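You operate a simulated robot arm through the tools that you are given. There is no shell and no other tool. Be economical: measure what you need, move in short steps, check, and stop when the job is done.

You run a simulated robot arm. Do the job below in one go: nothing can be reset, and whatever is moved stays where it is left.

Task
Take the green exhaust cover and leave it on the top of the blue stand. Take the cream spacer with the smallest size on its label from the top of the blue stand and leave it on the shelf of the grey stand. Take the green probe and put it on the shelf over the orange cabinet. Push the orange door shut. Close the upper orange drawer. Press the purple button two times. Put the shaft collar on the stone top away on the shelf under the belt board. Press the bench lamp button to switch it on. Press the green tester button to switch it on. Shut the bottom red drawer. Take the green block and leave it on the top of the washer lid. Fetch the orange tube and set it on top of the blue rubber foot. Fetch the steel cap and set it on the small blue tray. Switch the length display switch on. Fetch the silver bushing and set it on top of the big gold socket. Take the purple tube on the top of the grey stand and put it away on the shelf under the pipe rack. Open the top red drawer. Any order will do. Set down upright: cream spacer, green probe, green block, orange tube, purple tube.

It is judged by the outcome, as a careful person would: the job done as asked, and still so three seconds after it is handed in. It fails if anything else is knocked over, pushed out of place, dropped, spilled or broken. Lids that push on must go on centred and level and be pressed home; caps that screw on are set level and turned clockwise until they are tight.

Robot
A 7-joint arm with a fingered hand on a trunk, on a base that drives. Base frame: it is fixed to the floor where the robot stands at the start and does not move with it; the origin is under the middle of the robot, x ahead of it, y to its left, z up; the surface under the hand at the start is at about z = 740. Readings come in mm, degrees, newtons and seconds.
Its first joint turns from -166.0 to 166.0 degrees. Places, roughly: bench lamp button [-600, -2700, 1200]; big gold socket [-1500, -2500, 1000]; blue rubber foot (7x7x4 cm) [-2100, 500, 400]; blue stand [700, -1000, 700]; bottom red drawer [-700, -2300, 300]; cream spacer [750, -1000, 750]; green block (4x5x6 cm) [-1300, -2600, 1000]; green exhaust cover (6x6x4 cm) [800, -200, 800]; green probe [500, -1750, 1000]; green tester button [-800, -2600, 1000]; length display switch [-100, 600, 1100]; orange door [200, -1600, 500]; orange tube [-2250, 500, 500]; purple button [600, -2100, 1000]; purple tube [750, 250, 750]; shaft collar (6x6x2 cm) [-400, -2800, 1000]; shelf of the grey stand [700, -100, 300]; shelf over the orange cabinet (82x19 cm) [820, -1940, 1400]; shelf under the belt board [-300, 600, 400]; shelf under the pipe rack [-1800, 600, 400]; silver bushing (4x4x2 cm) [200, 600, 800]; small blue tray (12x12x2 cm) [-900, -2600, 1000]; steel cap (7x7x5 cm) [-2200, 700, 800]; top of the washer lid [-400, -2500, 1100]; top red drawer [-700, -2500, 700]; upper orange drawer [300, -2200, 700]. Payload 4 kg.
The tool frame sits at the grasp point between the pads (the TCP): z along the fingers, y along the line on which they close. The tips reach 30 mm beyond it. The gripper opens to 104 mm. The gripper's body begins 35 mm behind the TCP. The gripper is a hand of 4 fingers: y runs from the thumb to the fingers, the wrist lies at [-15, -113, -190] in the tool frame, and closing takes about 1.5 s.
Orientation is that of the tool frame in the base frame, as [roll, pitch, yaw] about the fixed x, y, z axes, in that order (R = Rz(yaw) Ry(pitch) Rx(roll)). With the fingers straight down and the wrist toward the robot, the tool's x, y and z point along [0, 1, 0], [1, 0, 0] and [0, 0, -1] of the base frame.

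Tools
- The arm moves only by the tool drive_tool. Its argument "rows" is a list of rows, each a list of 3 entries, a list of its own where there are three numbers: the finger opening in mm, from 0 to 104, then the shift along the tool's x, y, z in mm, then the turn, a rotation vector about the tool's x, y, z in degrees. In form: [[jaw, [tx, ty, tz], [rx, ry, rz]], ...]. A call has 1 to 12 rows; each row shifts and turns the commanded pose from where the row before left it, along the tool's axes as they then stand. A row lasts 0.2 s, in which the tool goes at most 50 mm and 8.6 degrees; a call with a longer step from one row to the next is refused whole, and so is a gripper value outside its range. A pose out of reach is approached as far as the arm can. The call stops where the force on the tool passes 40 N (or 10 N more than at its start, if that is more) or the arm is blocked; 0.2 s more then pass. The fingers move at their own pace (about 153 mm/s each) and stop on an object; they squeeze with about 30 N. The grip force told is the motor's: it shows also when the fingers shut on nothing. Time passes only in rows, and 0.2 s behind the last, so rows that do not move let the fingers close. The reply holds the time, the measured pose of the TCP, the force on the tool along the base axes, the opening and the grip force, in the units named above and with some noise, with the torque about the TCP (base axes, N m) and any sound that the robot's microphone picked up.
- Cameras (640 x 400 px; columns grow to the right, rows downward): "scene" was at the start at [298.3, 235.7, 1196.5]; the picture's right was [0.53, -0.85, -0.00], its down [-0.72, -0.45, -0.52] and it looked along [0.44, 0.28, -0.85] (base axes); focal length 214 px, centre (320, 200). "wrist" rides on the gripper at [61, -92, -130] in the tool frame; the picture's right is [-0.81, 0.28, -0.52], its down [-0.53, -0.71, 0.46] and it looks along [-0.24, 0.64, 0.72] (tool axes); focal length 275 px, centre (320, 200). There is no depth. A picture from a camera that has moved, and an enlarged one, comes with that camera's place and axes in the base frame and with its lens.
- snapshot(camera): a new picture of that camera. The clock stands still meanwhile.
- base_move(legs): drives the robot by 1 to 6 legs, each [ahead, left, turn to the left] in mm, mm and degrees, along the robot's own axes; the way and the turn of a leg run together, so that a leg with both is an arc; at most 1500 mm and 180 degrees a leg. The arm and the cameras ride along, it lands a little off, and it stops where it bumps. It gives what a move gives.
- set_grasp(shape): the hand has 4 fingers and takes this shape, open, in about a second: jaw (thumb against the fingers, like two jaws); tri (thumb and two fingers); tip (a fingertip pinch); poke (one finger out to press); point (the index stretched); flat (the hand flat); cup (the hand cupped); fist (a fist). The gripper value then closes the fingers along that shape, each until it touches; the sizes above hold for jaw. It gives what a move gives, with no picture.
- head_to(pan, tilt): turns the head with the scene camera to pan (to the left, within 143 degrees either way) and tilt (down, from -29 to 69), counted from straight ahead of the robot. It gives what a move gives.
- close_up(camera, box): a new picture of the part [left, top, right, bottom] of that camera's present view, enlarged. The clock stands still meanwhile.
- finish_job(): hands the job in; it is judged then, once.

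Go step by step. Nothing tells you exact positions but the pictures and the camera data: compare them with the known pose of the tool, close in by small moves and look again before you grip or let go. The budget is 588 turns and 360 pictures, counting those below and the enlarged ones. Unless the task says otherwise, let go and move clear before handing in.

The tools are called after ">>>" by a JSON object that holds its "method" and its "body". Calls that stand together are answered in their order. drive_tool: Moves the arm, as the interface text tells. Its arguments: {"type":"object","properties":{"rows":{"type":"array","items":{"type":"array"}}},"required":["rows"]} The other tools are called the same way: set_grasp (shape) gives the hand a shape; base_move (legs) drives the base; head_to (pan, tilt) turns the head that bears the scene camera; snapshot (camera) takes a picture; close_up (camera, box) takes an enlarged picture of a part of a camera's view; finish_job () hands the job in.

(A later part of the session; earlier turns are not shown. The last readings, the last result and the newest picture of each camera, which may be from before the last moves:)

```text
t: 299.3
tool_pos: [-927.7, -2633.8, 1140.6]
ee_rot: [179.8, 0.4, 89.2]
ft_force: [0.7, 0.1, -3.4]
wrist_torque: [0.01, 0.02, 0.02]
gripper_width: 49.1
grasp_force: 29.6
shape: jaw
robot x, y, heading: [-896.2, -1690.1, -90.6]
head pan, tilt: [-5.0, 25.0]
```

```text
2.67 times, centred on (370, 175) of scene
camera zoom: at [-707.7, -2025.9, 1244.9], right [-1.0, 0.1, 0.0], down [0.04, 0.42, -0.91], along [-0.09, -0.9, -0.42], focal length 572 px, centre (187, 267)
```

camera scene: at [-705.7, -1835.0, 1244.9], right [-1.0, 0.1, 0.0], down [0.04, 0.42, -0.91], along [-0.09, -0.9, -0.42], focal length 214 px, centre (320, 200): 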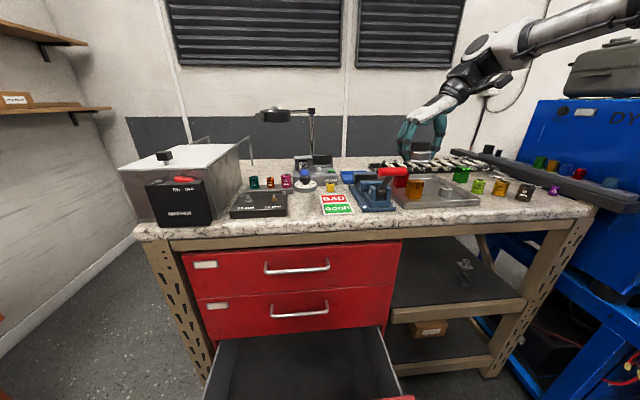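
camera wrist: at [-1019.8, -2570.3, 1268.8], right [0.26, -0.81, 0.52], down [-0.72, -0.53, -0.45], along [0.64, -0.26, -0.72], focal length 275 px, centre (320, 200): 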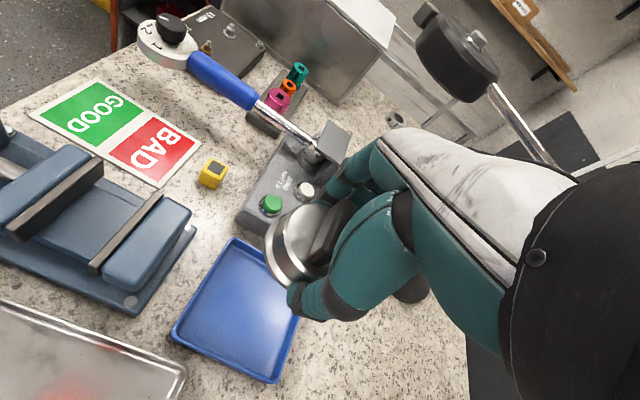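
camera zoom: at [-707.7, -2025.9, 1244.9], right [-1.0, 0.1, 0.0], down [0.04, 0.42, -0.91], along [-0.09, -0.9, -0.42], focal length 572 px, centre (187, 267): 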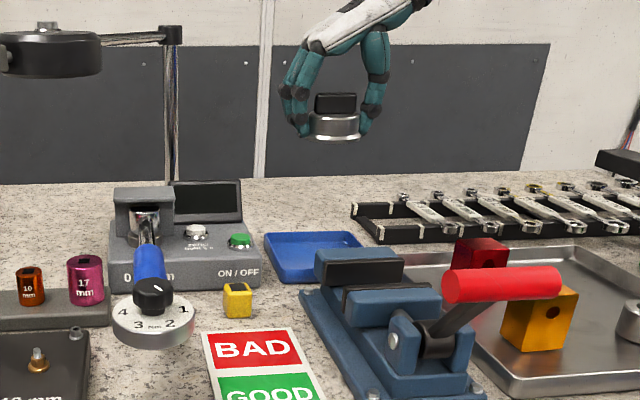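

Tray centre refined to (-933,-2641). Lowering the cap into it.

>>> {"method": "drive_tool", "body": {"rows": [[30, [-7, -5, 20], [0, 0, 0]], [30, [0, 0, 40], [0, 0, 0]], [30, [0, 0, 40], [0, 0, 0]], [30, [0, 0, 20], [0, 0, 0]]]}}

>>> {"method": "snapshot", "body": {"camera": "wrist"}}

>>> {"method": "close_up", "body": {"camera": "scene", "box": [300, 150, 460, 250]}}

```text
t: 300.3
tool_pos: [-932.7, -2643.4, 1018.7]
ee_rot: [179.9, 0.3, 89.3]
ft_force: [0.2, 0.9, -2.6]
wrist_torque: [-0.02, 0.04, 0.0]
gripper_width: 48.6
grasp_force: 30.5
shape: jaw
robot x, y, heading: [-895.6, -1689.6, -90.5]
head pan, tilt: [-5.0, 25.0]
```

```text
198 pictures are left
camera wrist: at [-1023.8, -2578.3, 1147.8], right [0.26, -0.81, 0.52], down [-0.72, -0.53, -0.45], along [0.64, -0.26, -0.72], focal length 275 px, centre (320, 200)
```

wrist: 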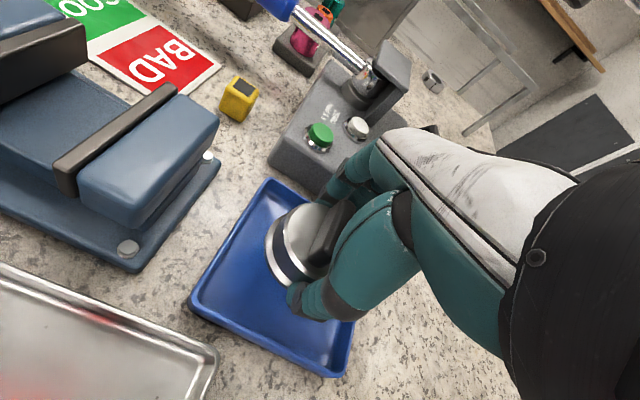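

```text
4.00 times, centred on (380, 200) of scene
camera zoom: at [-707.7, -2025.7, 1244.9], right [-1.0, 0.1, 0.0], down [0.04, 0.42, -0.91], along [-0.09, -0.9, -0.42], focal length 858 px, centre (80, 200)
```

zoom: 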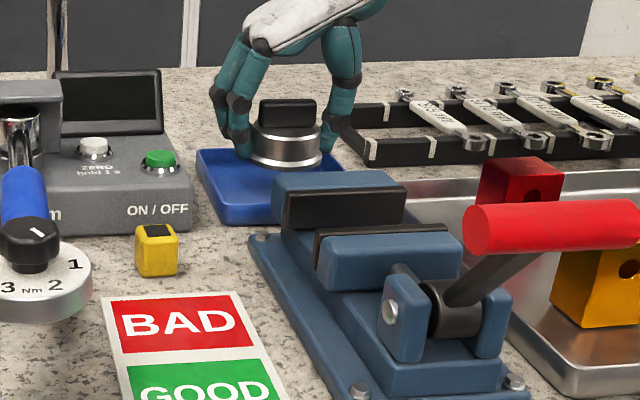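

>>> {"method": "drive_tool", "body": {"rows": [[30, [0, 0, 10], [0, 0, 0]], [30, [0, 0, 6], [0, 0, 0]], [30, [0, 0, 4], [0, 0, 0]], [30, [0, 0, 3], [0, 0, 0]]]}}

>>> {"method": "drive_tool", "body": {"rows": [[30, [0, 0, 3], [0, 0, 0]], [30, [0, 0, 2], [0, 0, 0]]]}}

```text
t: 301.3
tool_pos: [-932.4, -2642.7, 995.5]
ee_rot: [179.8, 0.4, 89.2]
ft_force: [0.4, 0.1, -3.2]
wrist_torque: [0.0, 0.0, -0.02]
gripper_width: 48.7
grasp_force: 29.9
shape: jaw
robot x, y, heading: [-897.5, -1692.4, -90.5]
head pan, tilt: [-5.0, 25.0]
```

```text
t: 301.9
tool_pos: [-932.7, -2642.4, 992.9]
ee_rot: [179.9, 0.4, 89.3]
ft_force: [-0.3, -0.1, -2.9]
wrist_torque: [0.02, 0.01, 0.01]
gripper_width: 48.6
grasp_force: 30.0
shape: jaw
robot x, y, heading: [-895.7, -1689.5, -90.4]
head pan, tilt: [-5.0, 25.0]
```

>>> {"method": "drive_tool", "body": {"rows": [[30, [0, 0, 2], [0, 0, 0]], [30, [0, 0, 2], [0, 0, 0]]]}}

>>> {"method": "drive_tool", "body": {"rows": [[30, [0, 0, 2], [0, 0, 0]], [30, [0, 0, 2], [0, 0, 0]]]}}

>>> {"method": "close_up", "body": {"camera": "scene", "box": [310, 160, 430, 235]}}

```text
t: 302.5
tool_pos: [-933.8, -2643.1, 987.6]
ee_rot: [179.8, 0.4, 89.2]
ft_force: [0.4, -0.1, -2.8]
wrist_torque: [0.01, -0.04, 0.0]
gripper_width: 48.6
grasp_force: 30.1
shape: jaw
robot x, y, heading: [-896.6, -1694.8, -90.5]
head pan, tilt: [-5.0, 25.0]
```

```text
t: 303.1
tool_pos: [-932.8, -2643.4, 985.6]
ee_rot: [179.7, 0.5, 89.1]
ft_force: [-1.1, -0.6, 4.9]
wrist_torque: [-0.02, 0.04, 0.01]
gripper_width: 48.3
grasp_force: 29.9
shape: jaw
robot x, y, heading: [-899.9, -1691.9, -90.3]
head pan, tilt: [-5.0, 25.0]
```

```text
5.33 times, centred on (370, 198) of scene
camera zoom: at [-707.8, -2025.6, 1245.0], right [-1.0, 0.1, 0.0], down [0.04, 0.42, -0.91], along [-0.09, -0.9, -0.42], focal length 1144 px, centre (53, 213)
```

zoom: 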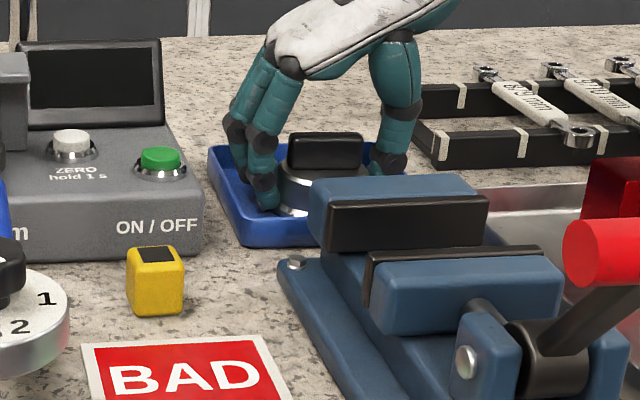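

Contact. Releasing with limited opening so the fingers stay inside the tray, then rising.

>>> {"method": "drive_tool", "body": {"rows": [[30, [0, 0, 1], [0, 0, 0]], [55, [0, 0, 0], [0, 0, 0]], [66, [0, 0, 0], [0, 0, 0]], [76, [0, 0, 0], [0, 0, 0]], [78, [0, 0, 0], [0, 0, 0]], [78, [0, 0, 0], [0, 0, 0]], [78, [0, 0, -10], [0, 0, 0]], [78, [0, 0, -30], [0, 0, 0]], [78, [0, 0, -45], [0, 0, 0]], [78, [0, 0, -45], [0, 0, 0]]]}}

>>> {"method": "close_up", "body": {"camera": "scene", "box": [250, 120, 490, 270]}}

>>> {"method": "snapshot", "body": {"camera": "wrist"}}

```text
t: 305.3
tool_pos: [-935.0, -2642.0, 1113.1]
ee_rot: [179.8, 0.4, 89.2]
ft_force: [0.1, 0.2, -0.1]
wrist_torque: [0.04, 0.01, 0.02]
gripper_width: 77.7
grasp_force: 0.0
shape: jaw
robot x, y, heading: [-895.0, -1692.3, -90.6]
head pan, tilt: [-5.0, 25.0]
```

```text
2.67 times, centred on (370, 195) of scene
camera zoom: at [-707.9, -2026.0, 1244.9], right [-1.0, 0.1, 0.0], down [0.04, 0.42, -0.91], along [-0.09, -0.9, -0.42], focal length 572 px, centre (187, 213)
```

zoom: 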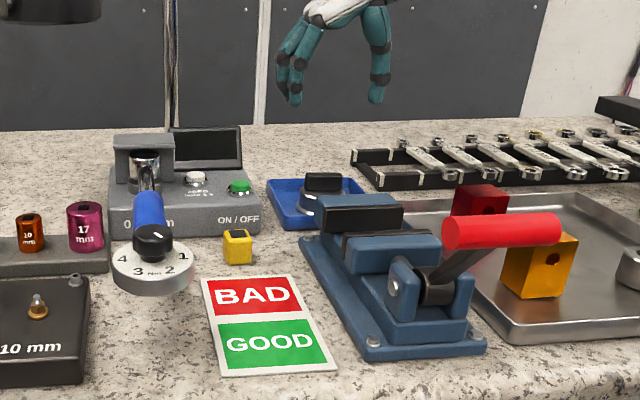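

```text
194 pictures are left
camera wrist: at [-1025.4, -2577.5, 1242.2], right [0.26, -0.81, 0.52], down [-0.72, -0.53, -0.45], along [0.64, -0.26, -0.72], focal length 275 px, centre (320, 200)
```

wrist: 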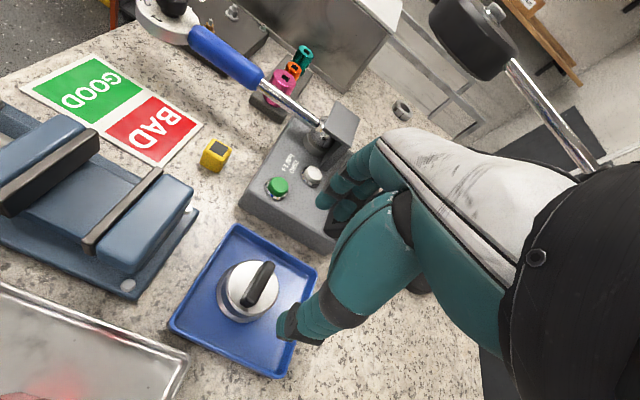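

The cap is in the tray. Next is the green tester button at about (-825,-2610,998), so I'll take the poke shape and see where the fingertip is.

>>> {"method": "set_grasp", "body": {"shape": "poke"}}

>>> {"method": "snapshot", "body": {"camera": "wrist"}}

>>> {"method": "close_up", "body": {"camera": "scene", "box": [310, 100, 430, 175]}}

```text
t: 306.2
tool_pos: [-935.2, -2641.1, 1113.3]
ee_rot: [179.8, 0.3, 89.3]
ft_force: [0.2, 0.2, -0.4]
wrist_torque: [-0.03, -0.01, 0.0]
gripper_width: 0.1
grasp_force: 0.2
shape: poke
robot x, y, heading: [-893.8, -1691.4, -90.2]
head pan, tilt: [-5.0, 25.0]
```

```text
193 pictures are left
camera wrist: at [-1024.8, -2577.3, 1241.9], right [0.26, -0.81, 0.52], down [-0.72, -0.53, -0.45], along [0.64, -0.26, -0.72], focal length 275 px, centre (320, 200)
```

wrist: 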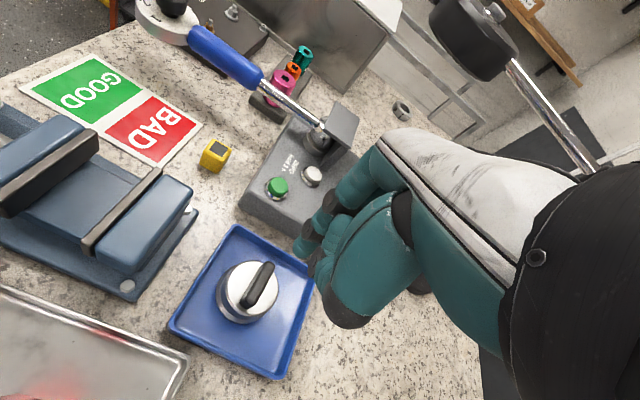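

```text
5.33 times, centred on (370, 138) of scene
camera zoom: at [-707.7, -2025.7, 1244.9], right [-1.0, 0.1, 0.0], down [0.04, 0.42, -0.91], along [-0.09, -0.9, -0.42], focal length 1144 px, centre (53, 533)
```

zoom: 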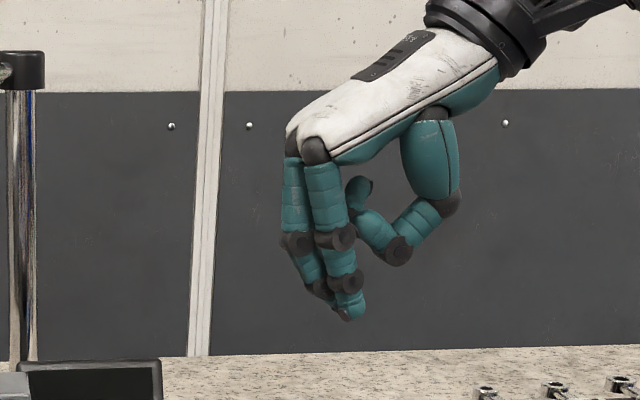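

The poke tip is at about tool (8,2,28). Moving it above the green button and checking.

>>> {"method": "drive_tool", "body": {"rows": [[0, [8, 36, 0], [0, 0, 0]], [0, [8, 36, 0], [0, 0, 0]], [0, [8, 36, 10], [0, 0, 0]], [0, [0, 0, 35], [0, 0, 0]]]}}

>>> {"method": "close_up", "body": {"camera": "wrist", "box": [200, 150, 440, 300]}}

>>> {"method": "close_up", "body": {"camera": "scene", "box": [280, 130, 400, 205]}}

```text
t: 307.2
tool_pos: [-824.2, -2620.6, 1068.0]
ee_rot: [179.8, 0.4, 89.3]
ft_force: [0.6, 0.5, -0.2]
wrist_torque: [-0.02, -0.02, -0.02]
gripper_width: 0.0
grasp_force: 30.3
shape: jaw
robot x, y, heading: [-896.8, -1691.0, -90.4]
head pan, tilt: [-5.0, 25.0]
```

```text
2.67 times, centred on (320, 225) of wrist
camera zoom: at [-915.6, -2555.1, 1197.2], right [0.26, -0.81, 0.53], down [-0.72, -0.53, -0.45], along [0.64, -0.26, -0.72], focal length 734 px, centre (320, 133)
```

zoom: 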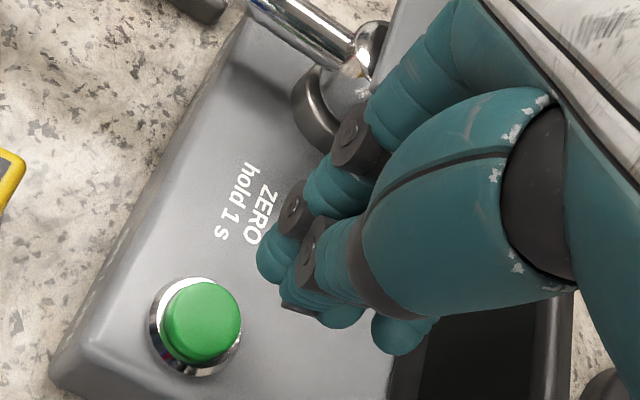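

```text
5.33 times, centred on (340, 168) of scene
camera zoom: at [-707.7, -2025.6, 1244.9], right [-1.0, 0.1, 0.0], down [0.04, 0.42, -0.91], along [-0.09, -0.9, -0.42], focal length 1144 px, centre (213, 373)
```

zoom: 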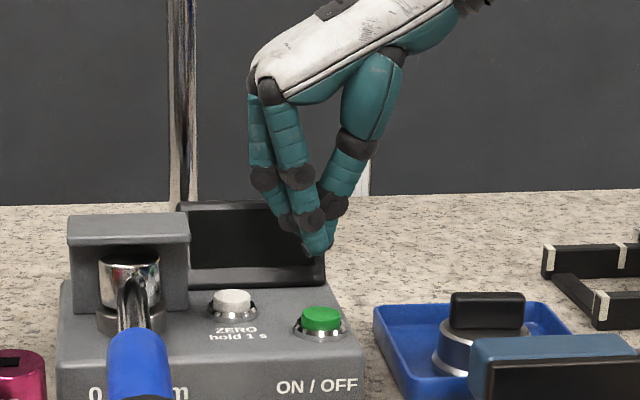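

Commanding jaw 0 gave a closed pinch, which also works as a poke. I'll align over the button and press once.

>>> {"method": "drive_tool", "body": {"rows": [[0, [7, -2, 20], [0, 0, 0]], [0, [0, 0, 12], [0, 0, 0]], [0, [0, 0, 0], [0, 0, 0]]]}}

>>> {"method": "close_up", "body": {"camera": "scene", "box": [280, 130, 400, 205]}}

>>> {"method": "close_up", "body": {"camera": "wrist", "box": [200, 150, 440, 300]}}

```text
t: 308.0
tool_pos: [-826.1, -2613.1, 1037.2]
ee_rot: [179.8, 0.4, 89.2]
ft_force: [-0.2, 0.3, 0.0]
wrist_torque: [0.0, -0.01, 0.02]
gripper_width: 0.0
grasp_force: 30.2
shape: jaw
robot x, y, heading: [-900.6, -1691.7, -90.5]
head pan, tilt: [-5.0, 25.0]
```

```text
5.33 times, centred on (340, 168) of scene
camera zoom: at [-707.7, -2025.7, 1244.9], right [-1.0, 0.1, 0.0], down [0.04, 0.42, -0.91], along [-0.09, -0.9, -0.42], focal length 1144 px, centre (213, 373)
```

zoom: 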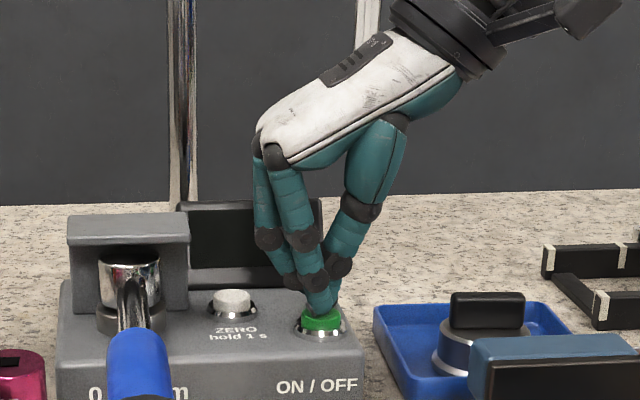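

```text
2.67 times, centred on (320, 225) of wrist
camera zoom: at [-917.9, -2548.2, 1165.2], right [0.26, -0.81, 0.52], down [-0.72, -0.53, -0.45], along [0.64, -0.26, -0.72], focal length 734 px, centre (320, 133)
```

zoom: 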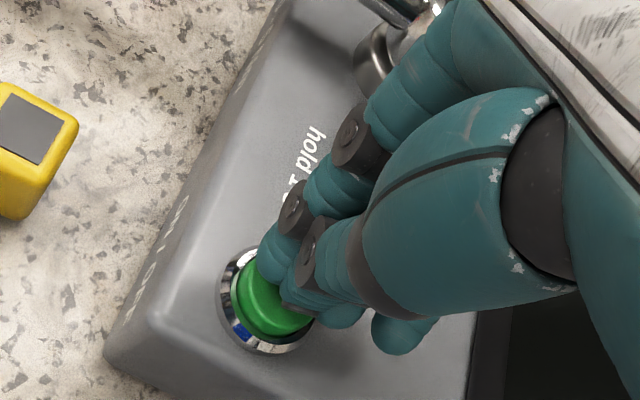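

>>> {"method": "drive_tool", "body": {"rows": [[0, [4, -2, 0], [0, 0, 0]], [0, [0, 0, 4], [0, 0, 0]], [0, [0, 0, 3], [0, 0, 0]], [0, [0, 0, 2], [0, 0, 0]]]}}

>>> {"method": "close_up", "body": {"camera": "scene", "box": [280, 130, 400, 205]}}

```text
t: 309.0
tool_pos: [-828.1, -2609.4, 1027.4]
ee_rot: [179.7, 0.7, 89.1]
ft_force: [2.4, -2.1, 16.1]
wrist_torque: [-0.11, -0.13, 0.01]
gripper_width: 0.0
grasp_force: 30.3
shape: jaw
robot x, y, heading: [-900.5, -1690.8, -90.4]
head pan, tilt: [-5.0, 25.0]
heard: click
```

```text
5.33 times, centred on (340, 168) of scene
camera zoom: at [-707.7, -2025.3, 1245.0], right [-1.0, 0.1, 0.0], down [0.04, 0.42, -0.91], along [-0.09, -0.9, -0.42], focal length 1144 px, centre (213, 373)
```

zoom: 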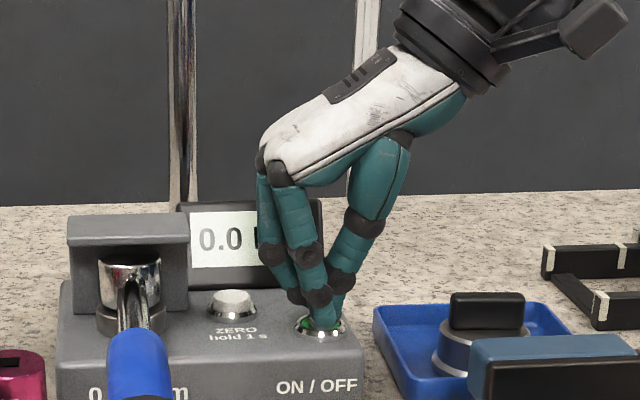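

The tester is on. Lifting, then heading to the lamp button on top of the lamp head at about (-623,-2707,1220).

>>> {"method": "drive_tool", "body": {"rows": [[0, [0, 0, -10], [0, 0, 0]], [0, [0, 0, -45], [0, 0, 0]], [0, [0, 0, -45], [0, 0, 0]], [0, [0, 0, -45], [0, 0, 0]], [0, [0, 0, -45], [0, 0, 0]], [0, [0, 0, -45], [0, 0, 0]], [0, [0, 0, -45], [0, 0, 0]]]}}

>>> {"method": "base_move", "body": {"legs": [[0, 170, 0]]}}

>>> {"method": "head_to", "body": {"pan": 0, "tilt": 10}}

>>> {"method": "snapshot", "body": {"camera": "scene"}}

>>> {"method": "snapshot", "body": {"camera": "wrist"}}

```text
t: 310.6
tool_pos: [-833.2, -2607.4, 1308.2]
ee_rot: [179.8, 0.4, 89.1]
ft_force: [-0.9, 2.1, 0.0]
wrist_torque: [-0.11, -0.08, -0.05]
gripper_width: 0.3
grasp_force: 30.5
shape: jaw
robot x, y, heading: [-895.3, -1691.1, -90.6]
head pan, tilt: [-5.0, 25.0]
```

```text
t: 312.0
tool_pos: [-657.1, -2608.9, 1306.9]
ee_rot: [179.8, 0.4, 89.3]
ft_force: [0.2, 0.2, -1.1]
wrist_torque: [0.01, 0.02, 0.0]
gripper_width: 0.0
grasp_force: 30.7
shape: jaw
robot x, y, heading: [-725.3, -1696.2, -90.4]
head pan, tilt: [-5.0, 25.0]
```

```text
t: 312.8
tool_pos: [-656.0, -2608.5, 1307.0]
ee_rot: [179.7, 0.5, 89.4]
ft_force: [-0.4, 0.1, 0.1]
wrist_torque: [0.0, -0.06, 0.03]
gripper_width: 0.0
grasp_force: 29.8
shape: jaw
robot x, y, heading: [-721.7, -1698.7, -90.5]
head pan, tilt: [0.0, 10.0]
```

```text
186 pictures are left
camera scene: at [-526.2, -2028.2, 1269.2], right [-1.0, 0.01, 0.0], down [0.0, 0.17, -0.98], along [-0.01, -0.98, -0.17], focal length 214 px, centre (320, 200)
```

scene: 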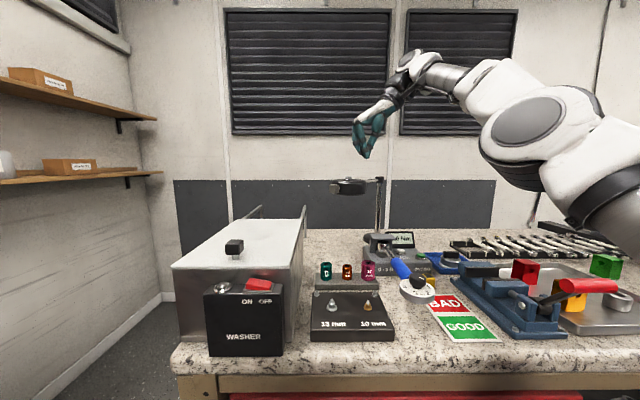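

```text
185 pictures are left
camera wrist: at [-747.6, -2544.1, 1436.5], right [0.26, -0.81, 0.52], down [-0.72, -0.53, -0.45], along [0.64, -0.26, -0.72], focal length 275 px, centre (320, 200)
```

wrist: 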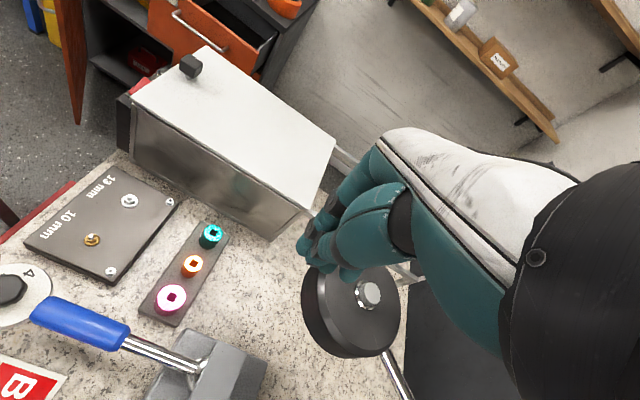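

>>> {"method": "base_move", "body": {"legs": [[45, 0, 0]]}}

>>> {"method": "drive_tool", "body": {"rows": [[0, [-24, 16, 0], [0, 0, 0]], [0, [-24, 16, 0], [0, 0, 0]], [0, [0, 0, 30], [0, 0, 0]]]}}

>>> {"method": "close_up", "body": {"camera": "wrist", "box": [220, 170, 460, 320]}}

>>> {"method": "close_up", "body": {"camera": "scene", "box": [290, 110, 410, 210]}}

```text
t: 313.7
tool_pos: [-657.5, -2653.8, 1307.2]
ee_rot: [179.8, 0.3, 89.2]
ft_force: [0.3, -0.3, 1.1]
wrist_torque: [-0.03, 0.0, 0.02]
gripper_width: 0.0
grasp_force: 30.2
shape: jaw
robot x, y, heading: [-726.3, -1740.3, -90.3]
head pan, tilt: [0.0, 10.0]
```

```text
t: 314.5
tool_pos: [-649.5, -2657.2, 1273.4]
ee_rot: [179.9, 0.5, 89.2]
ft_force: [-0.3, -0.2, -0.3]
wrist_torque: [-0.04, -0.02, 0.01]
gripper_width: 0.1
grasp_force: 30.6
shape: jaw
out of reach, approached as far as the arm can: row 1, 2
robot x, y, heading: [-722.1, -1737.9, -90.5]
head pan, tilt: [0.0, 10.0]
```

```text
2.67 times, centred on (340, 245) of wrist
camera zoom: at [-739.7, -2592.9, 1401.9], right [0.26, -0.81, 0.53], down [-0.72, -0.53, -0.45], along [0.64, -0.26, -0.72], focal length 734 px, centre (267, 80)
```

zoom: 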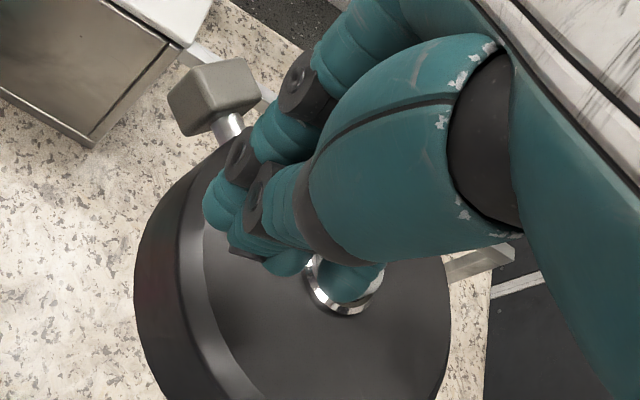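

```text
4.00 times, centred on (350, 160) of scene
camera zoom: at [-526.5, -2073.2, 1269.3], right [-1.0, 0.01, 0.0], down [0.0, 0.17, -0.98], along [-0.01, -0.98, -0.17], focal length 858 px, centre (200, 360)
```

zoom: 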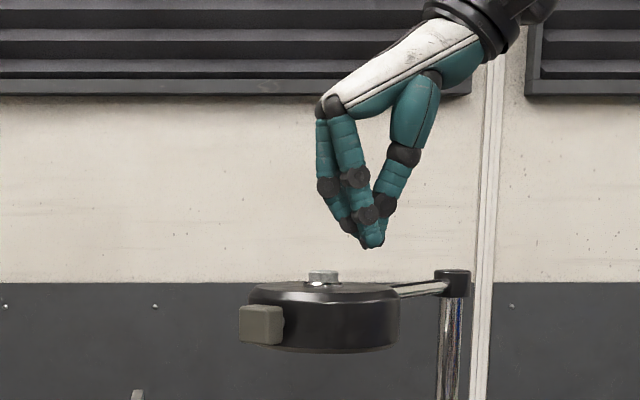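

>>> {"method": "head_to", "body": {"pan": -10, "tilt": 60}}

>>> {"method": "snapshot", "body": {"camera": "scene"}}

```text
t: 315.7
tool_pos: [-649.0, -2657.2, 1272.2]
ee_rot: [179.8, 0.4, 89.2]
ft_force: [-1.3, 0.1, 0.4]
wrist_torque: [-0.01, -0.02, -0.02]
gripper_width: 0.0
grasp_force: 29.5
shape: jaw
robot x, y, heading: [-726.5, -1738.8, -90.6]
head pan, tilt: [-10.0, 60.0]
```

```text
182 pictures are left
camera scene: at [-538.0, -2046.1, 1194.9], right [-0.98, 0.18, 0.0], down [0.16, 0.85, -0.5], along [-0.09, -0.49, -0.87], focal length 214 px, centre (320, 200)
```

scene: 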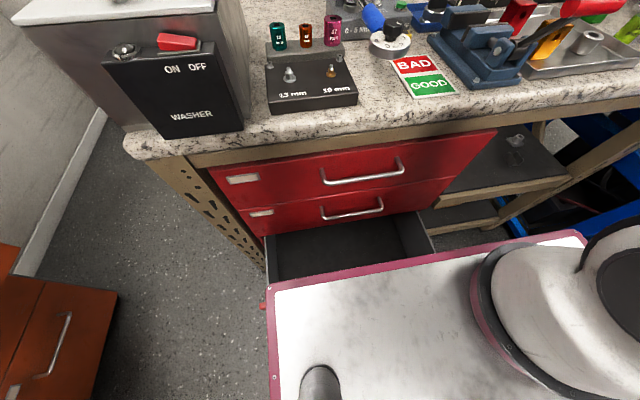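

I'll rotate the hand so the wrist points to the robot, gaining reach toward the lamp.

>>> {"method": "drive_tool", "body": {"rows": [[0, [0, 0, -5], [0, 0, 8.2]], [0, [0, 0, -5], [0, 0, 8.2]], [0, [0, 0, 0], [0, 0, 8.2]], [0, [0, 0, 0], [0, 0, 8.2]], [0, [0, 0, 0], [0, 0, 8.2]], [0, [0, 0, 0], [0, 0, 8.2]], [0, [0, 0, 0], [0, 0, 8.2]], [0, [0, 0, 0], [0, 0, 8.2]], [0, [0, 0, 0], [0, 0, 8.2]], [0, [0, 0, 0], [0, 0, 8.2]], [0, [0, 0, 0], [0, 0, 7.2]]]}}

>>> {"method": "drive_tool", "body": {"rows": [[0, [26, 22, 0], [0, 0, 0]], [0, [0, 22, 0], [0, 0, 0]]]}}

>>> {"method": "head_to", "body": {"pan": 0, "tilt": 10}}

>>> {"method": "close_up", "body": {"camera": "scene", "box": [290, 110, 410, 210]}}

>>> {"method": "snapshot", "body": {"camera": "wrist"}}

```text
t: 318.1
tool_pos: [-651.1, -2657.1, 1282.8]
ee_rot: [179.6, -0.2, -0.1]
ft_force: [0.8, 0.0, 0.4]
wrist_torque: [0.0, 0.02, 0.03]
gripper_width: 0.1
grasp_force: 30.1
shape: jaw
robot x, y, heading: [-722.4, -1737.6, -90.3]
head pan, tilt: [-10.0, 60.0]
```

```text
t: 318.7
tool_pos: [-623.8, -2701.7, 1280.8]
ee_rot: [179.6, -0.2, 0.0]
ft_force: [0.3, 0.6, -0.4]
wrist_torque: [-0.01, 0.01, -0.03]
gripper_width: 0.2
grasp_force: 30.1
shape: jaw
robot x, y, heading: [-723.1, -1738.5, -90.4]
head pan, tilt: [-10.0, 60.0]
```

```text
t: 319.9
tool_pos: [-624.3, -2700.6, 1280.0]
ee_rot: [179.6, -0.2, 0.0]
ft_force: [-0.7, -0.5, 0.5]
wrist_torque: [-0.04, -0.02, 0.01]
gripper_width: 0.0
grasp_force: 30.2
shape: jaw
robot x, y, heading: [-722.2, -1738.0, -90.3]
head pan, tilt: [0.0, 10.0]
```

```text
4.00 times, centred on (350, 160) of scene
camera zoom: at [-526.7, -2073.5, 1269.2], right [-1.0, 0.01, 0.0], down [0.0, 0.17, -0.98], along [-0.01, -0.98, -0.17], focal length 858 px, centre (200, 360)
```

zoom: 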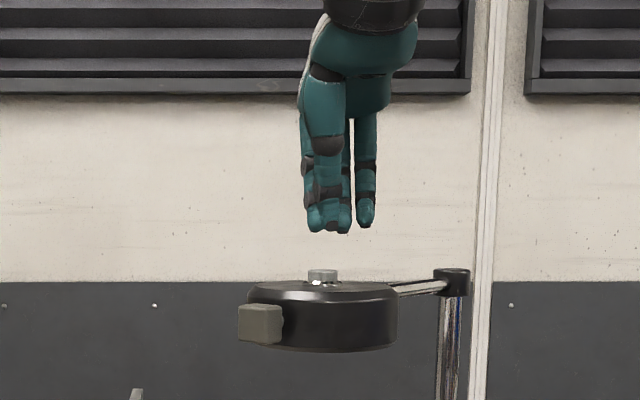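

```text
180 pictures are left
camera wrist: at [-563.0, -2607.4, 1411.2], right [-0.81, -0.27, 0.52], down [-0.53, 0.71, -0.46], along [-0.24, -0.65, -0.72], focal length 275 px, centre (320, 200)
```

wrist: 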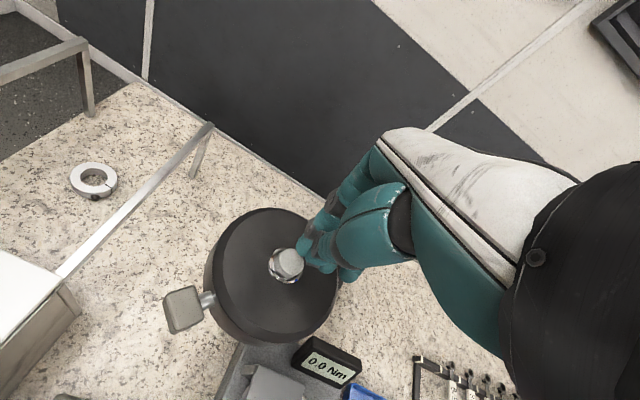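

>>> {"method": "drive_tool", "body": {"rows": [[0, [6, 1, 15], [0, 0, 0]], [0, [0, 0, 9], [0, 0, 0]]]}}

>>> {"method": "close_up", "body": {"camera": "scene", "box": [290, 110, 410, 210]}}

>>> {"method": "close_up", "body": {"camera": "wrist", "box": [200, 180, 440, 330]}}

```text
t: 320.5
tool_pos: [-616.9, -2701.7, 1258.1]
ee_rot: [179.6, -0.2, 0.0]
ft_force: [0.1, 0.4, -0.1]
wrist_torque: [-0.02, 0.01, -0.02]
gripper_width: 0.3
grasp_force: 30.2
shape: jaw
robot x, y, heading: [-724.8, -1740.5, -90.6]
head pan, tilt: [0.0, 10.0]
```

```text
4.00 times, centred on (350, 160) of scene
camera zoom: at [-526.7, -2073.4, 1269.3], right [-1.0, 0.01, 0.0], down [0.0, 0.17, -0.98], along [-0.01, -0.98, -0.17], focal length 858 px, centre (200, 360)
```

zoom: 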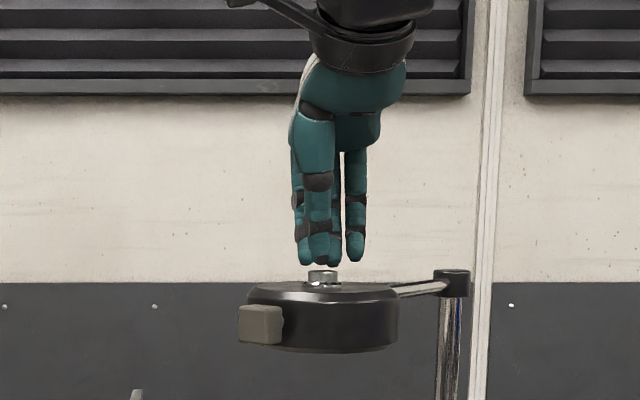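

```text
2.67 times, centred on (320, 255) of wrist
camera zoom: at [-556.8, -2608.5, 1387.5], right [-0.81, -0.27, 0.52], down [-0.53, 0.71, -0.46], along [-0.24, -0.65, -0.72], focal length 734 px, centre (320, 53)
```

zoom: 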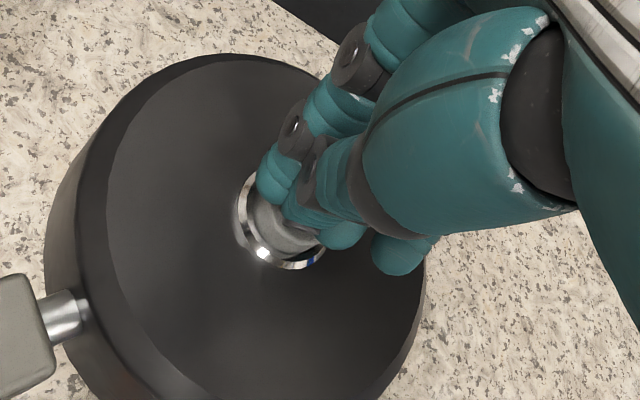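

>>> {"method": "drive_tool", "body": {"rows": [[0, [0, 0, 3], [0, 0, 0]], [0, [0, 0, 3], [0, 0, 0]], [0, [0, 0, 2], [0, 0, 0]]]}}

```text
t: 321.3
tool_pos: [-617.8, -2702.9, 1250.1]
ee_rot: [179.5, -0.2, 0.1]
ft_force: [0.5, 0.5, 1.7]
wrist_torque: [-0.01, 0.0, 0.01]
gripper_width: 0.0
grasp_force: 30.5
shape: jaw
robot x, y, heading: [-724.4, -1736.8, -90.4]
head pan, tilt: [0.0, 10.0]
heard: click
```

Clicked. I'll lift off and check that the lamp is on.

>>> {"method": "drive_tool", "body": {"rows": [[0, [0, 0, -20], [0, 0, 0]], [0, [0, 0, -40], [0, 0, 0]], [0, [0, 0, -20], [0, 0, 0]]]}}

>>> {"method": "snapshot", "body": {"camera": "scene"}}

>>> {"method": "snapshot", "body": {"camera": "wrist"}}

```text
t: 322.1
tool_pos: [-616.8, -2702.6, 1330.5]
ee_rot: [179.7, -0.2, 0.0]
ft_force: [0.3, 0.0, 0.6]
wrist_torque: [0.02, -0.02, -0.03]
gripper_width: 0.2
grasp_force: 29.9
shape: jaw
robot x, y, heading: [-727.1, -1739.3, -90.4]
head pan, tilt: [0.0, 10.0]
```

```text
177 pictures are left
camera scene: at [-526.7, -2073.5, 1269.3], right [-1.0, 0.01, 0.0], down [0.0, 0.17, -0.98], along [-0.01, -0.98, -0.17], focal length 214 px, centre (320, 200)
```

scene: 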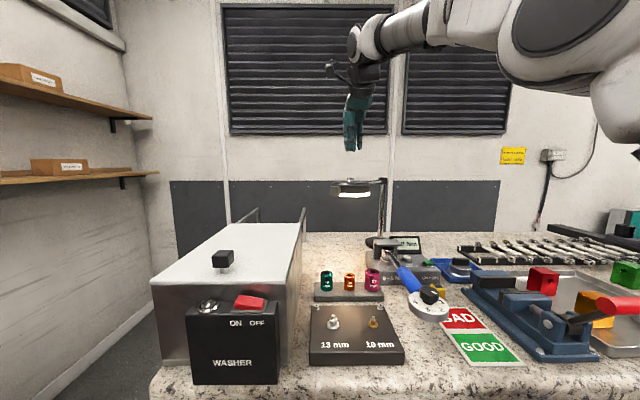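

```text
176 pictures are left
camera wrist: at [-556.9, -2608.0, 1459.2], right [-0.81, -0.27, 0.52], down [-0.53, 0.71, -0.46], along [-0.24, -0.65, -0.72], focal length 275 px, centre (320, 200)
```

wrist: 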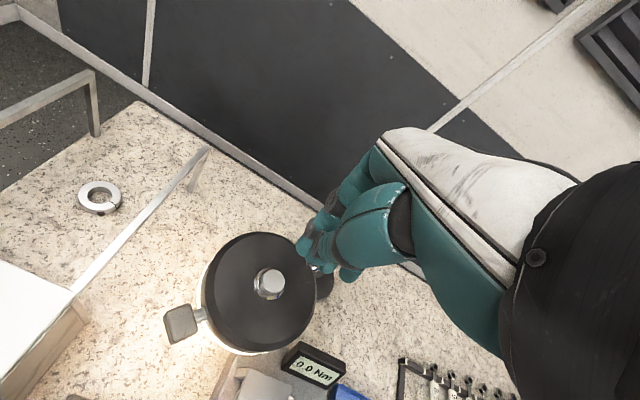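

The lamp is on. Next is the green block near (-1325,-2581), so I'll reposition the arm and drive right.

>>> {"method": "drive_tool", "body": {"rows": [[60, [-40, -20, 0], [0, 0, 0]], [80, [-40, -20, 0], [0, 0, 0]], [80, [-40, -20, 0], [0, 0, 0]], [80, [-40, -20, 0], [0, 0, 0]], [80, [-40, -20, 0], [0, 0, 0]]]}}

>>> {"method": "base_move", "body": {"legs": [[0, -490, 0]]}}

>>> {"method": "head_to", "body": {"pan": -10, "tilt": 25}}

>>> {"method": "snapshot", "body": {"camera": "scene"}}

>>> {"method": "snapshot", "body": {"camera": "wrist"}}

```text
t: 323.3
tool_pos: [-816.0, -2600.8, 1327.4]
ee_rot: [179.7, -0.2, 0.0]
ft_force: [-0.1, -0.1, -0.9]
wrist_torque: [0.01, 0.02, 0.01]
gripper_width: 73.3
grasp_force: 0.0
shape: jaw
robot x, y, heading: [-724.8, -1739.8, -90.6]
head pan, tilt: [0.0, 10.0]
```

```text
t: 326.1
tool_pos: [-1302.6, -2597.5, 1327.7]
ee_rot: [179.7, -0.2, 0.1]
ft_force: [0.2, -0.4, 0.0]
wrist_torque: [0.0, 0.02, -0.02]
gripper_width: 73.5
grasp_force: 0.1
shape: jaw
robot x, y, heading: [-1213.7, -1734.1, -90.3]
head pan, tilt: [0.0, 10.0]
```

```text
t: 326.9
tool_pos: [-1301.9, -2597.1, 1328.7]
ee_rot: [179.6, -0.2, 0.1]
ft_force: [0.4, -0.2, -0.1]
wrist_torque: [-0.02, 0.01, 0.01]
gripper_width: 73.7
grasp_force: 0.0
shape: jaw
robot x, y, heading: [-1214.3, -1733.5, -90.7]
head pan, tilt: [-10.0, 25.0]
```

```text
175 pictures are left
camera scene: at [-1028.3, -2067.3, 1245.0], right [-0.98, 0.18, 0.0], down [0.08, 0.42, -0.91], along [-0.16, -0.89, -0.42], focal length 214 px, centre (320, 200)
```

scene: 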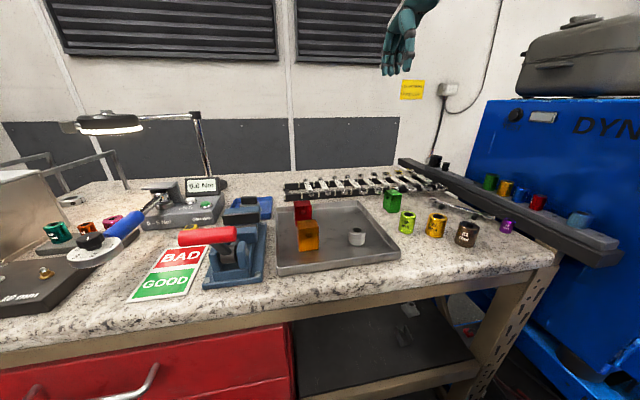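

```text
174 pictures are left
camera wrist: at [-1241.9, -2504.4, 1457.8], right [-0.81, -0.27, 0.52], down [-0.53, 0.71, -0.46], along [-0.24, -0.65, -0.72], focal length 275 px, centre (320, 200)
```

wrist: 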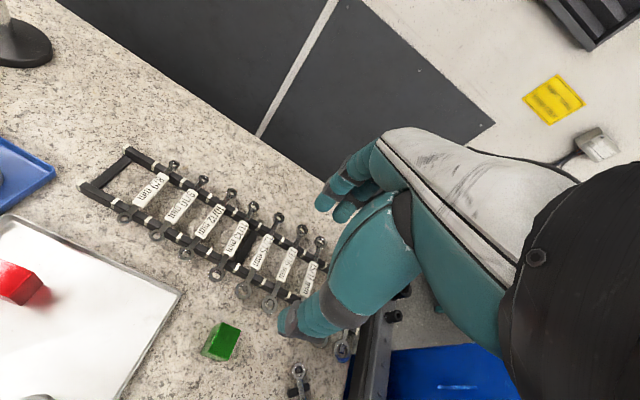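

>>> {"method": "drive_tool", "body": {"rows": [[90, [-25, -24, 20], [0, 0, 0]], [90, [0, 0, 45], [0, 0, 0]], [90, [0, 0, 45], [0, 0, 0]], [90, [0, 0, 45], [0, 0, 0]], [90, [0, 0, 25], [0, 0, 0]]]}}

>>> {"method": "close_up", "body": {"camera": "wrist", "box": [160, 180, 400, 330]}}

>>> {"method": "close_up", "body": {"camera": "scene", "box": [340, 150, 460, 225]}}

```text
t: 328.1
tool_pos: [-1327.8, -2576.0, 1147.7]
ee_rot: [179.5, -0.2, 0.1]
ft_force: [-0.3, 0.3, -0.8]
wrist_torque: [0.02, 0.02, 0.03]
gripper_width: 83.0
grasp_force: 0.0
shape: jaw
robot x, y, heading: [-1210.6, -1734.6, -90.4]
head pan, tilt: [-10.0, 25.0]
```

```text
2.67 times, centred on (280, 255) of wrist
camera zoom: at [-1266.0, -2481.8, 1277.5], right [-0.81, -0.27, 0.52], down [-0.53, 0.71, -0.46], along [-0.24, -0.65, -0.72], focal length 734 px, centre (427, 53)
```

zoom: 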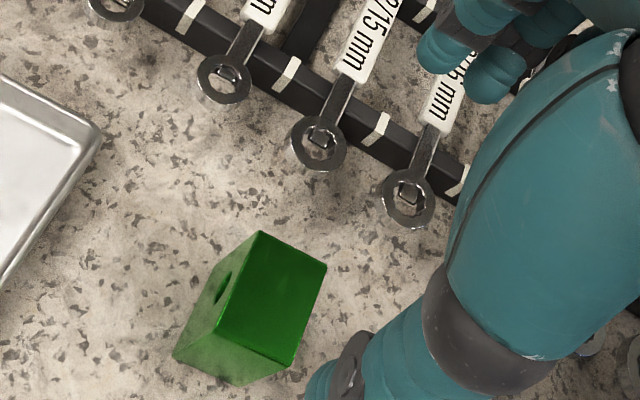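

```text
5.33 times, centred on (400, 188) of scene
camera zoom: at [-1028.3, -2067.2, 1244.9], right [-0.98, 0.18, 0.0], down [0.08, 0.42, -0.91], along [-0.16, -0.89, -0.42], focal length 1144 px, centre (-107, 267)
```

zoom: 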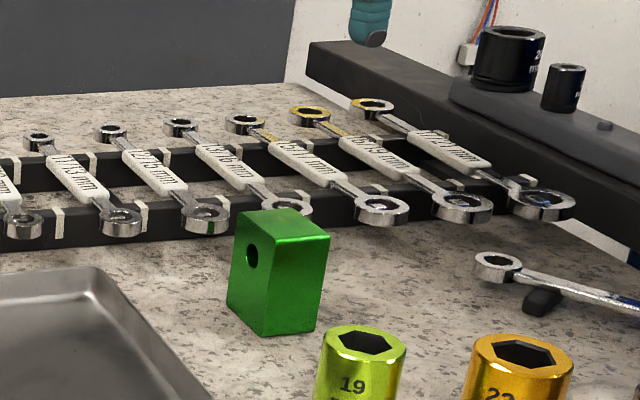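

The block (top ≈1009) is aligned with the axes at about (-1334,-2576). Descending around it.

>>> {"method": "drive_tool", "body": {"rows": [[76, [-6, 0, 30], [0, 0, 0]], [76, [0, 0, 40], [0, 0, 0]], [76, [0, 0, 35], [0, 0, 0]]]}}

>>> {"method": "close_up", "body": {"camera": "wrist", "box": [200, 180, 440, 330]}}

>>> {"method": "close_up", "body": {"camera": "scene", "box": [340, 140, 460, 215]}}

```text
t: 328.9
tool_pos: [-1333.9, -2576.2, 1042.3]
ee_rot: [179.6, -0.2, 0.0]
ft_force: [0.8, 0.4, 0.7]
wrist_torque: [0.03, 0.04, 0.0]
gripper_width: 70.6
grasp_force: 0.2
shape: jaw
robot x, y, heading: [-1210.5, -1734.4, -90.6]
head pan, tilt: [-10.0, 25.0]
```

```text
2.67 times, centred on (320, 255) of wrist
camera zoom: at [-1272.3, -2482.5, 1172.4], right [-0.81, -0.27, 0.52], down [-0.53, 0.71, -0.46], along [-0.24, -0.65, -0.72], focal length 734 px, centre (320, 53)
```

zoom: 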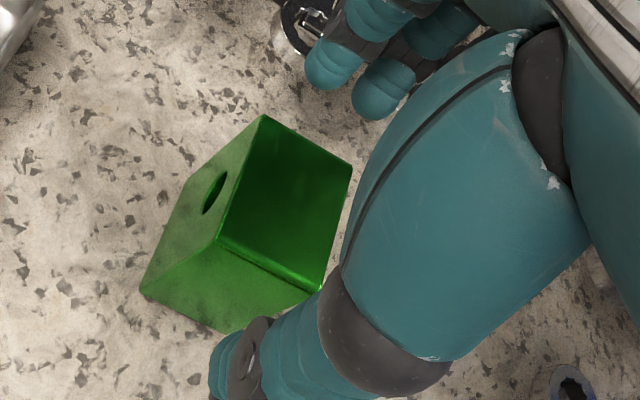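

```text
5.33 times, centred on (400, 178) of scene
camera zoom: at [-1028.3, -2067.1, 1245.0], right [-0.98, 0.18, 0.0], down [0.08, 0.42, -0.91], along [-0.16, -0.89, -0.42], focal length 1144 px, centre (-107, 320)
```

zoom: 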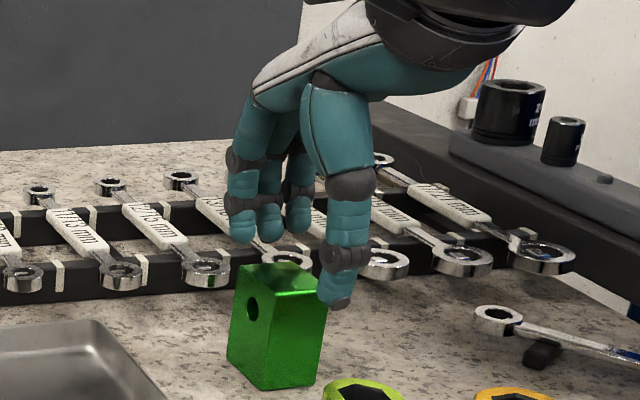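

The thumb actually opposes about 14 mm to the tool's -x side, so I'll shift +12 mm, then descend and grip.

>>> {"method": "drive_tool", "body": {"rows": [[80, [12, 0, 0], [0, 0, 0]], [80, [0, 0, 25], [0, 0, 0]], [80, [0, 0, 22], [0, 0, 0]], [80, [0, 0, 0], [0, 0, 0]]]}}

>>> {"method": "close_up", "body": {"camera": "scene", "box": [340, 140, 460, 215]}}

```text
t: 329.9
tool_pos: [-1320.9, -2577.2, 995.4]
ee_rot: [179.6, -0.3, 0.1]
ft_force: [-0.1, -0.6, -0.1]
wrist_torque: [0.02, -0.02, 0.02]
gripper_width: 73.5
grasp_force: 0.0
shape: jaw
robot x, y, heading: [-1210.0, -1735.9, -90.5]
head pan, tilt: [-10.0, 25.0]
```

```text
5.33 times, centred on (400, 178) of scene
camera zoom: at [-1028.3, -2067.3, 1244.9], right [-0.98, 0.18, 0.0], down [0.08, 0.42, -0.91], along [-0.16, -0.89, -0.42], focal length 1144 px, centre (-107, 320)
```

zoom: 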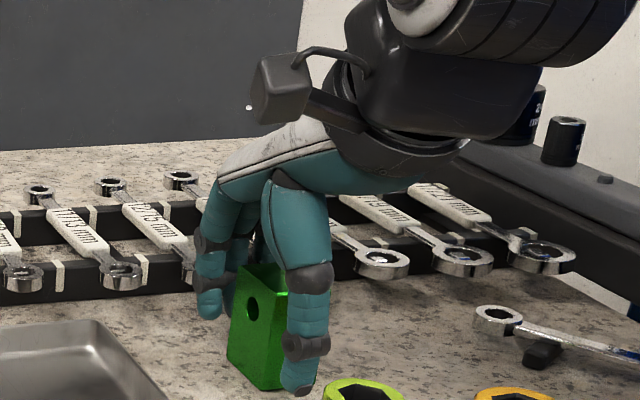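

>>> {"method": "drive_tool", "body": {"rows": [[25, [0, 0, 0], [0, 0, 0]], [25, [0, 0, 0], [0, 0, 0]], [25, [0, 0, 0], [0, 0, 0]], [25, [0, 0, 0], [0, 0, 0]], [25, [0, 0, 0], [0, 0, 0]], [25, [0, 0, 0], [0, 0, 0]], [25, [0, 0, -10], [0, 0, 0]], [25, [0, 0, -40], [0, 0, 0]], [25, [0, 0, -45], [0, 0, 0]]]}}

>>> {"method": "close_up", "body": {"camera": "scene", "box": [340, 110, 460, 185]}}

>>> {"method": "snapshot", "body": {"camera": "wrist"}}

```text
t: 331.9
tool_pos: [-1320.8, -2576.1, 1090.7]
ee_rot: [179.8, -0.1, 0.1]
ft_force: [0.7, 0.1, 0.0]
wrist_torque: [0.0, -0.01, 0.01]
gripper_width: 23.2
grasp_force: 0.0
shape: tri
robot x, y, heading: [-1208.8, -1737.2, -90.5]
head pan, tilt: [-10.0, 25.0]
```

```text
5.33 times, centred on (400, 148) of scene
camera zoom: at [-1028.3, -2067.6, 1244.8], right [-0.98, 0.18, 0.0], down [0.08, 0.42, -0.91], along [-0.16, -0.89, -0.42], focal length 1144 px, centre (-107, 480)
```

zoom: 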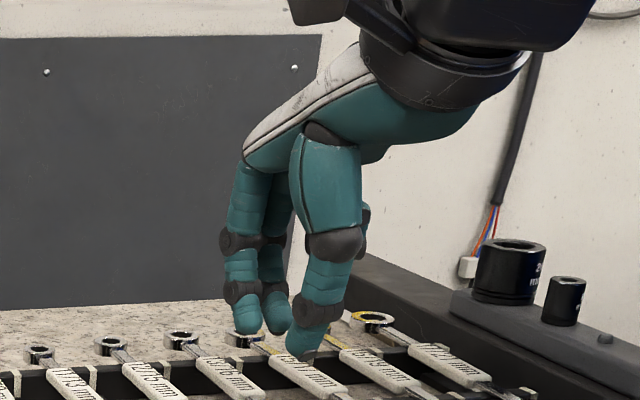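

```text
167 pictures are left
camera wrist: at [-1260.2, -2482.8, 1221.3], right [-0.81, -0.27, 0.52], down [-0.53, 0.71, -0.46], along [-0.24, -0.65, -0.72], focal length 275 px, centre (320, 200)
```

wrist: 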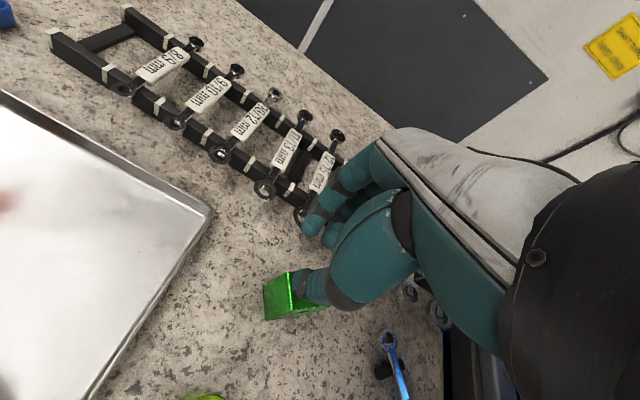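

The grip missed; the hand shape was off after poke. I'll reset to jaw, rise, and check the block.

>>> {"method": "drive_tool", "body": {"rows": [[60, [0, 0, -40], [0, 0, 0]], [60, [0, 0, -20], [0, 0, 0]]]}}

>>> {"method": "set_grasp", "body": {"shape": "jaw"}}

>>> {"method": "close_up", "body": {"camera": "wrist", "box": [160, 180, 400, 330]}}

>>> {"method": "close_up", "body": {"camera": "scene", "box": [340, 140, 460, 215]}}

```text
t: 332.5
tool_pos: [-1320.5, -2573.5, 1151.5]
ee_rot: [179.6, -0.1, 0.1]
ft_force: [0.9, -0.3, -0.2]
wrist_torque: [0.0, 0.01, 0.0]
gripper_width: 55.1
grasp_force: 0.0
shape: jaw
robot x, y, heading: [-1215.4, -1735.4, -90.5]
head pan, tilt: [-10.0, 25.0]
```

```text
t: 333.4
tool_pos: [-1320.0, -2575.3, 1151.8]
ee_rot: [179.5, -0.1, 0.1]
ft_force: [-0.3, -0.1, -0.5]
wrist_torque: [0.01, 0.04, -0.02]
gripper_width: 103.7
grasp_force: 0.0
shape: jaw
robot x, y, heading: [-1211.3, -1734.4, -90.6]
head pan, tilt: [-10.0, 25.0]
```

```text
2.67 times, centred on (280, 255) of wrist
camera zoom: at [-1260.6, -2481.3, 1281.0], right [-0.81, -0.27, 0.52], down [-0.53, 0.71, -0.46], along [-0.24, -0.65, -0.72], focal length 734 px, centre (427, 53)
```

zoom: 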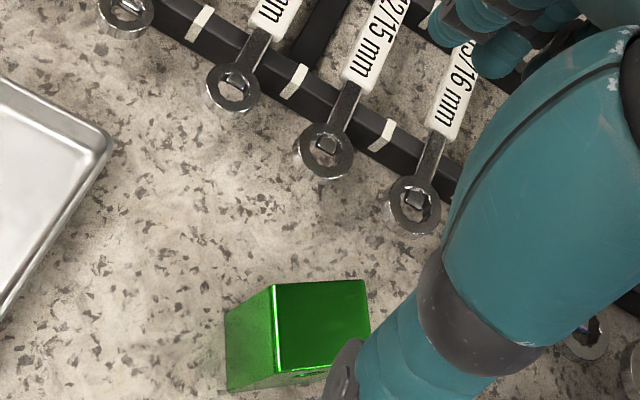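

```text
5.33 times, centred on (400, 178) of scene
camera zoom: at [-1028.3, -2067.3, 1244.9], right [-0.98, 0.18, 0.0], down [0.08, 0.42, -0.91], along [-0.16, -0.89, -0.42], focal length 1144 px, centre (-107, 320)
```

zoom: 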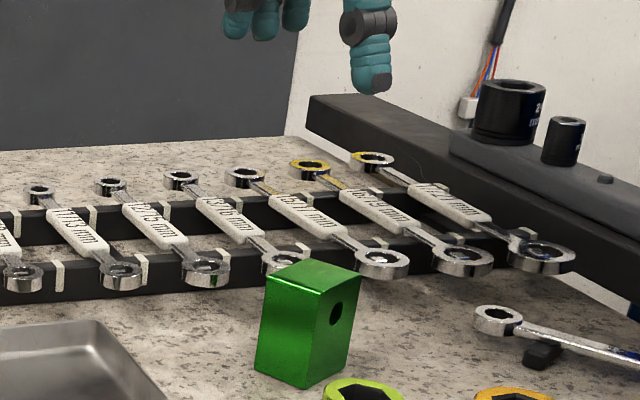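

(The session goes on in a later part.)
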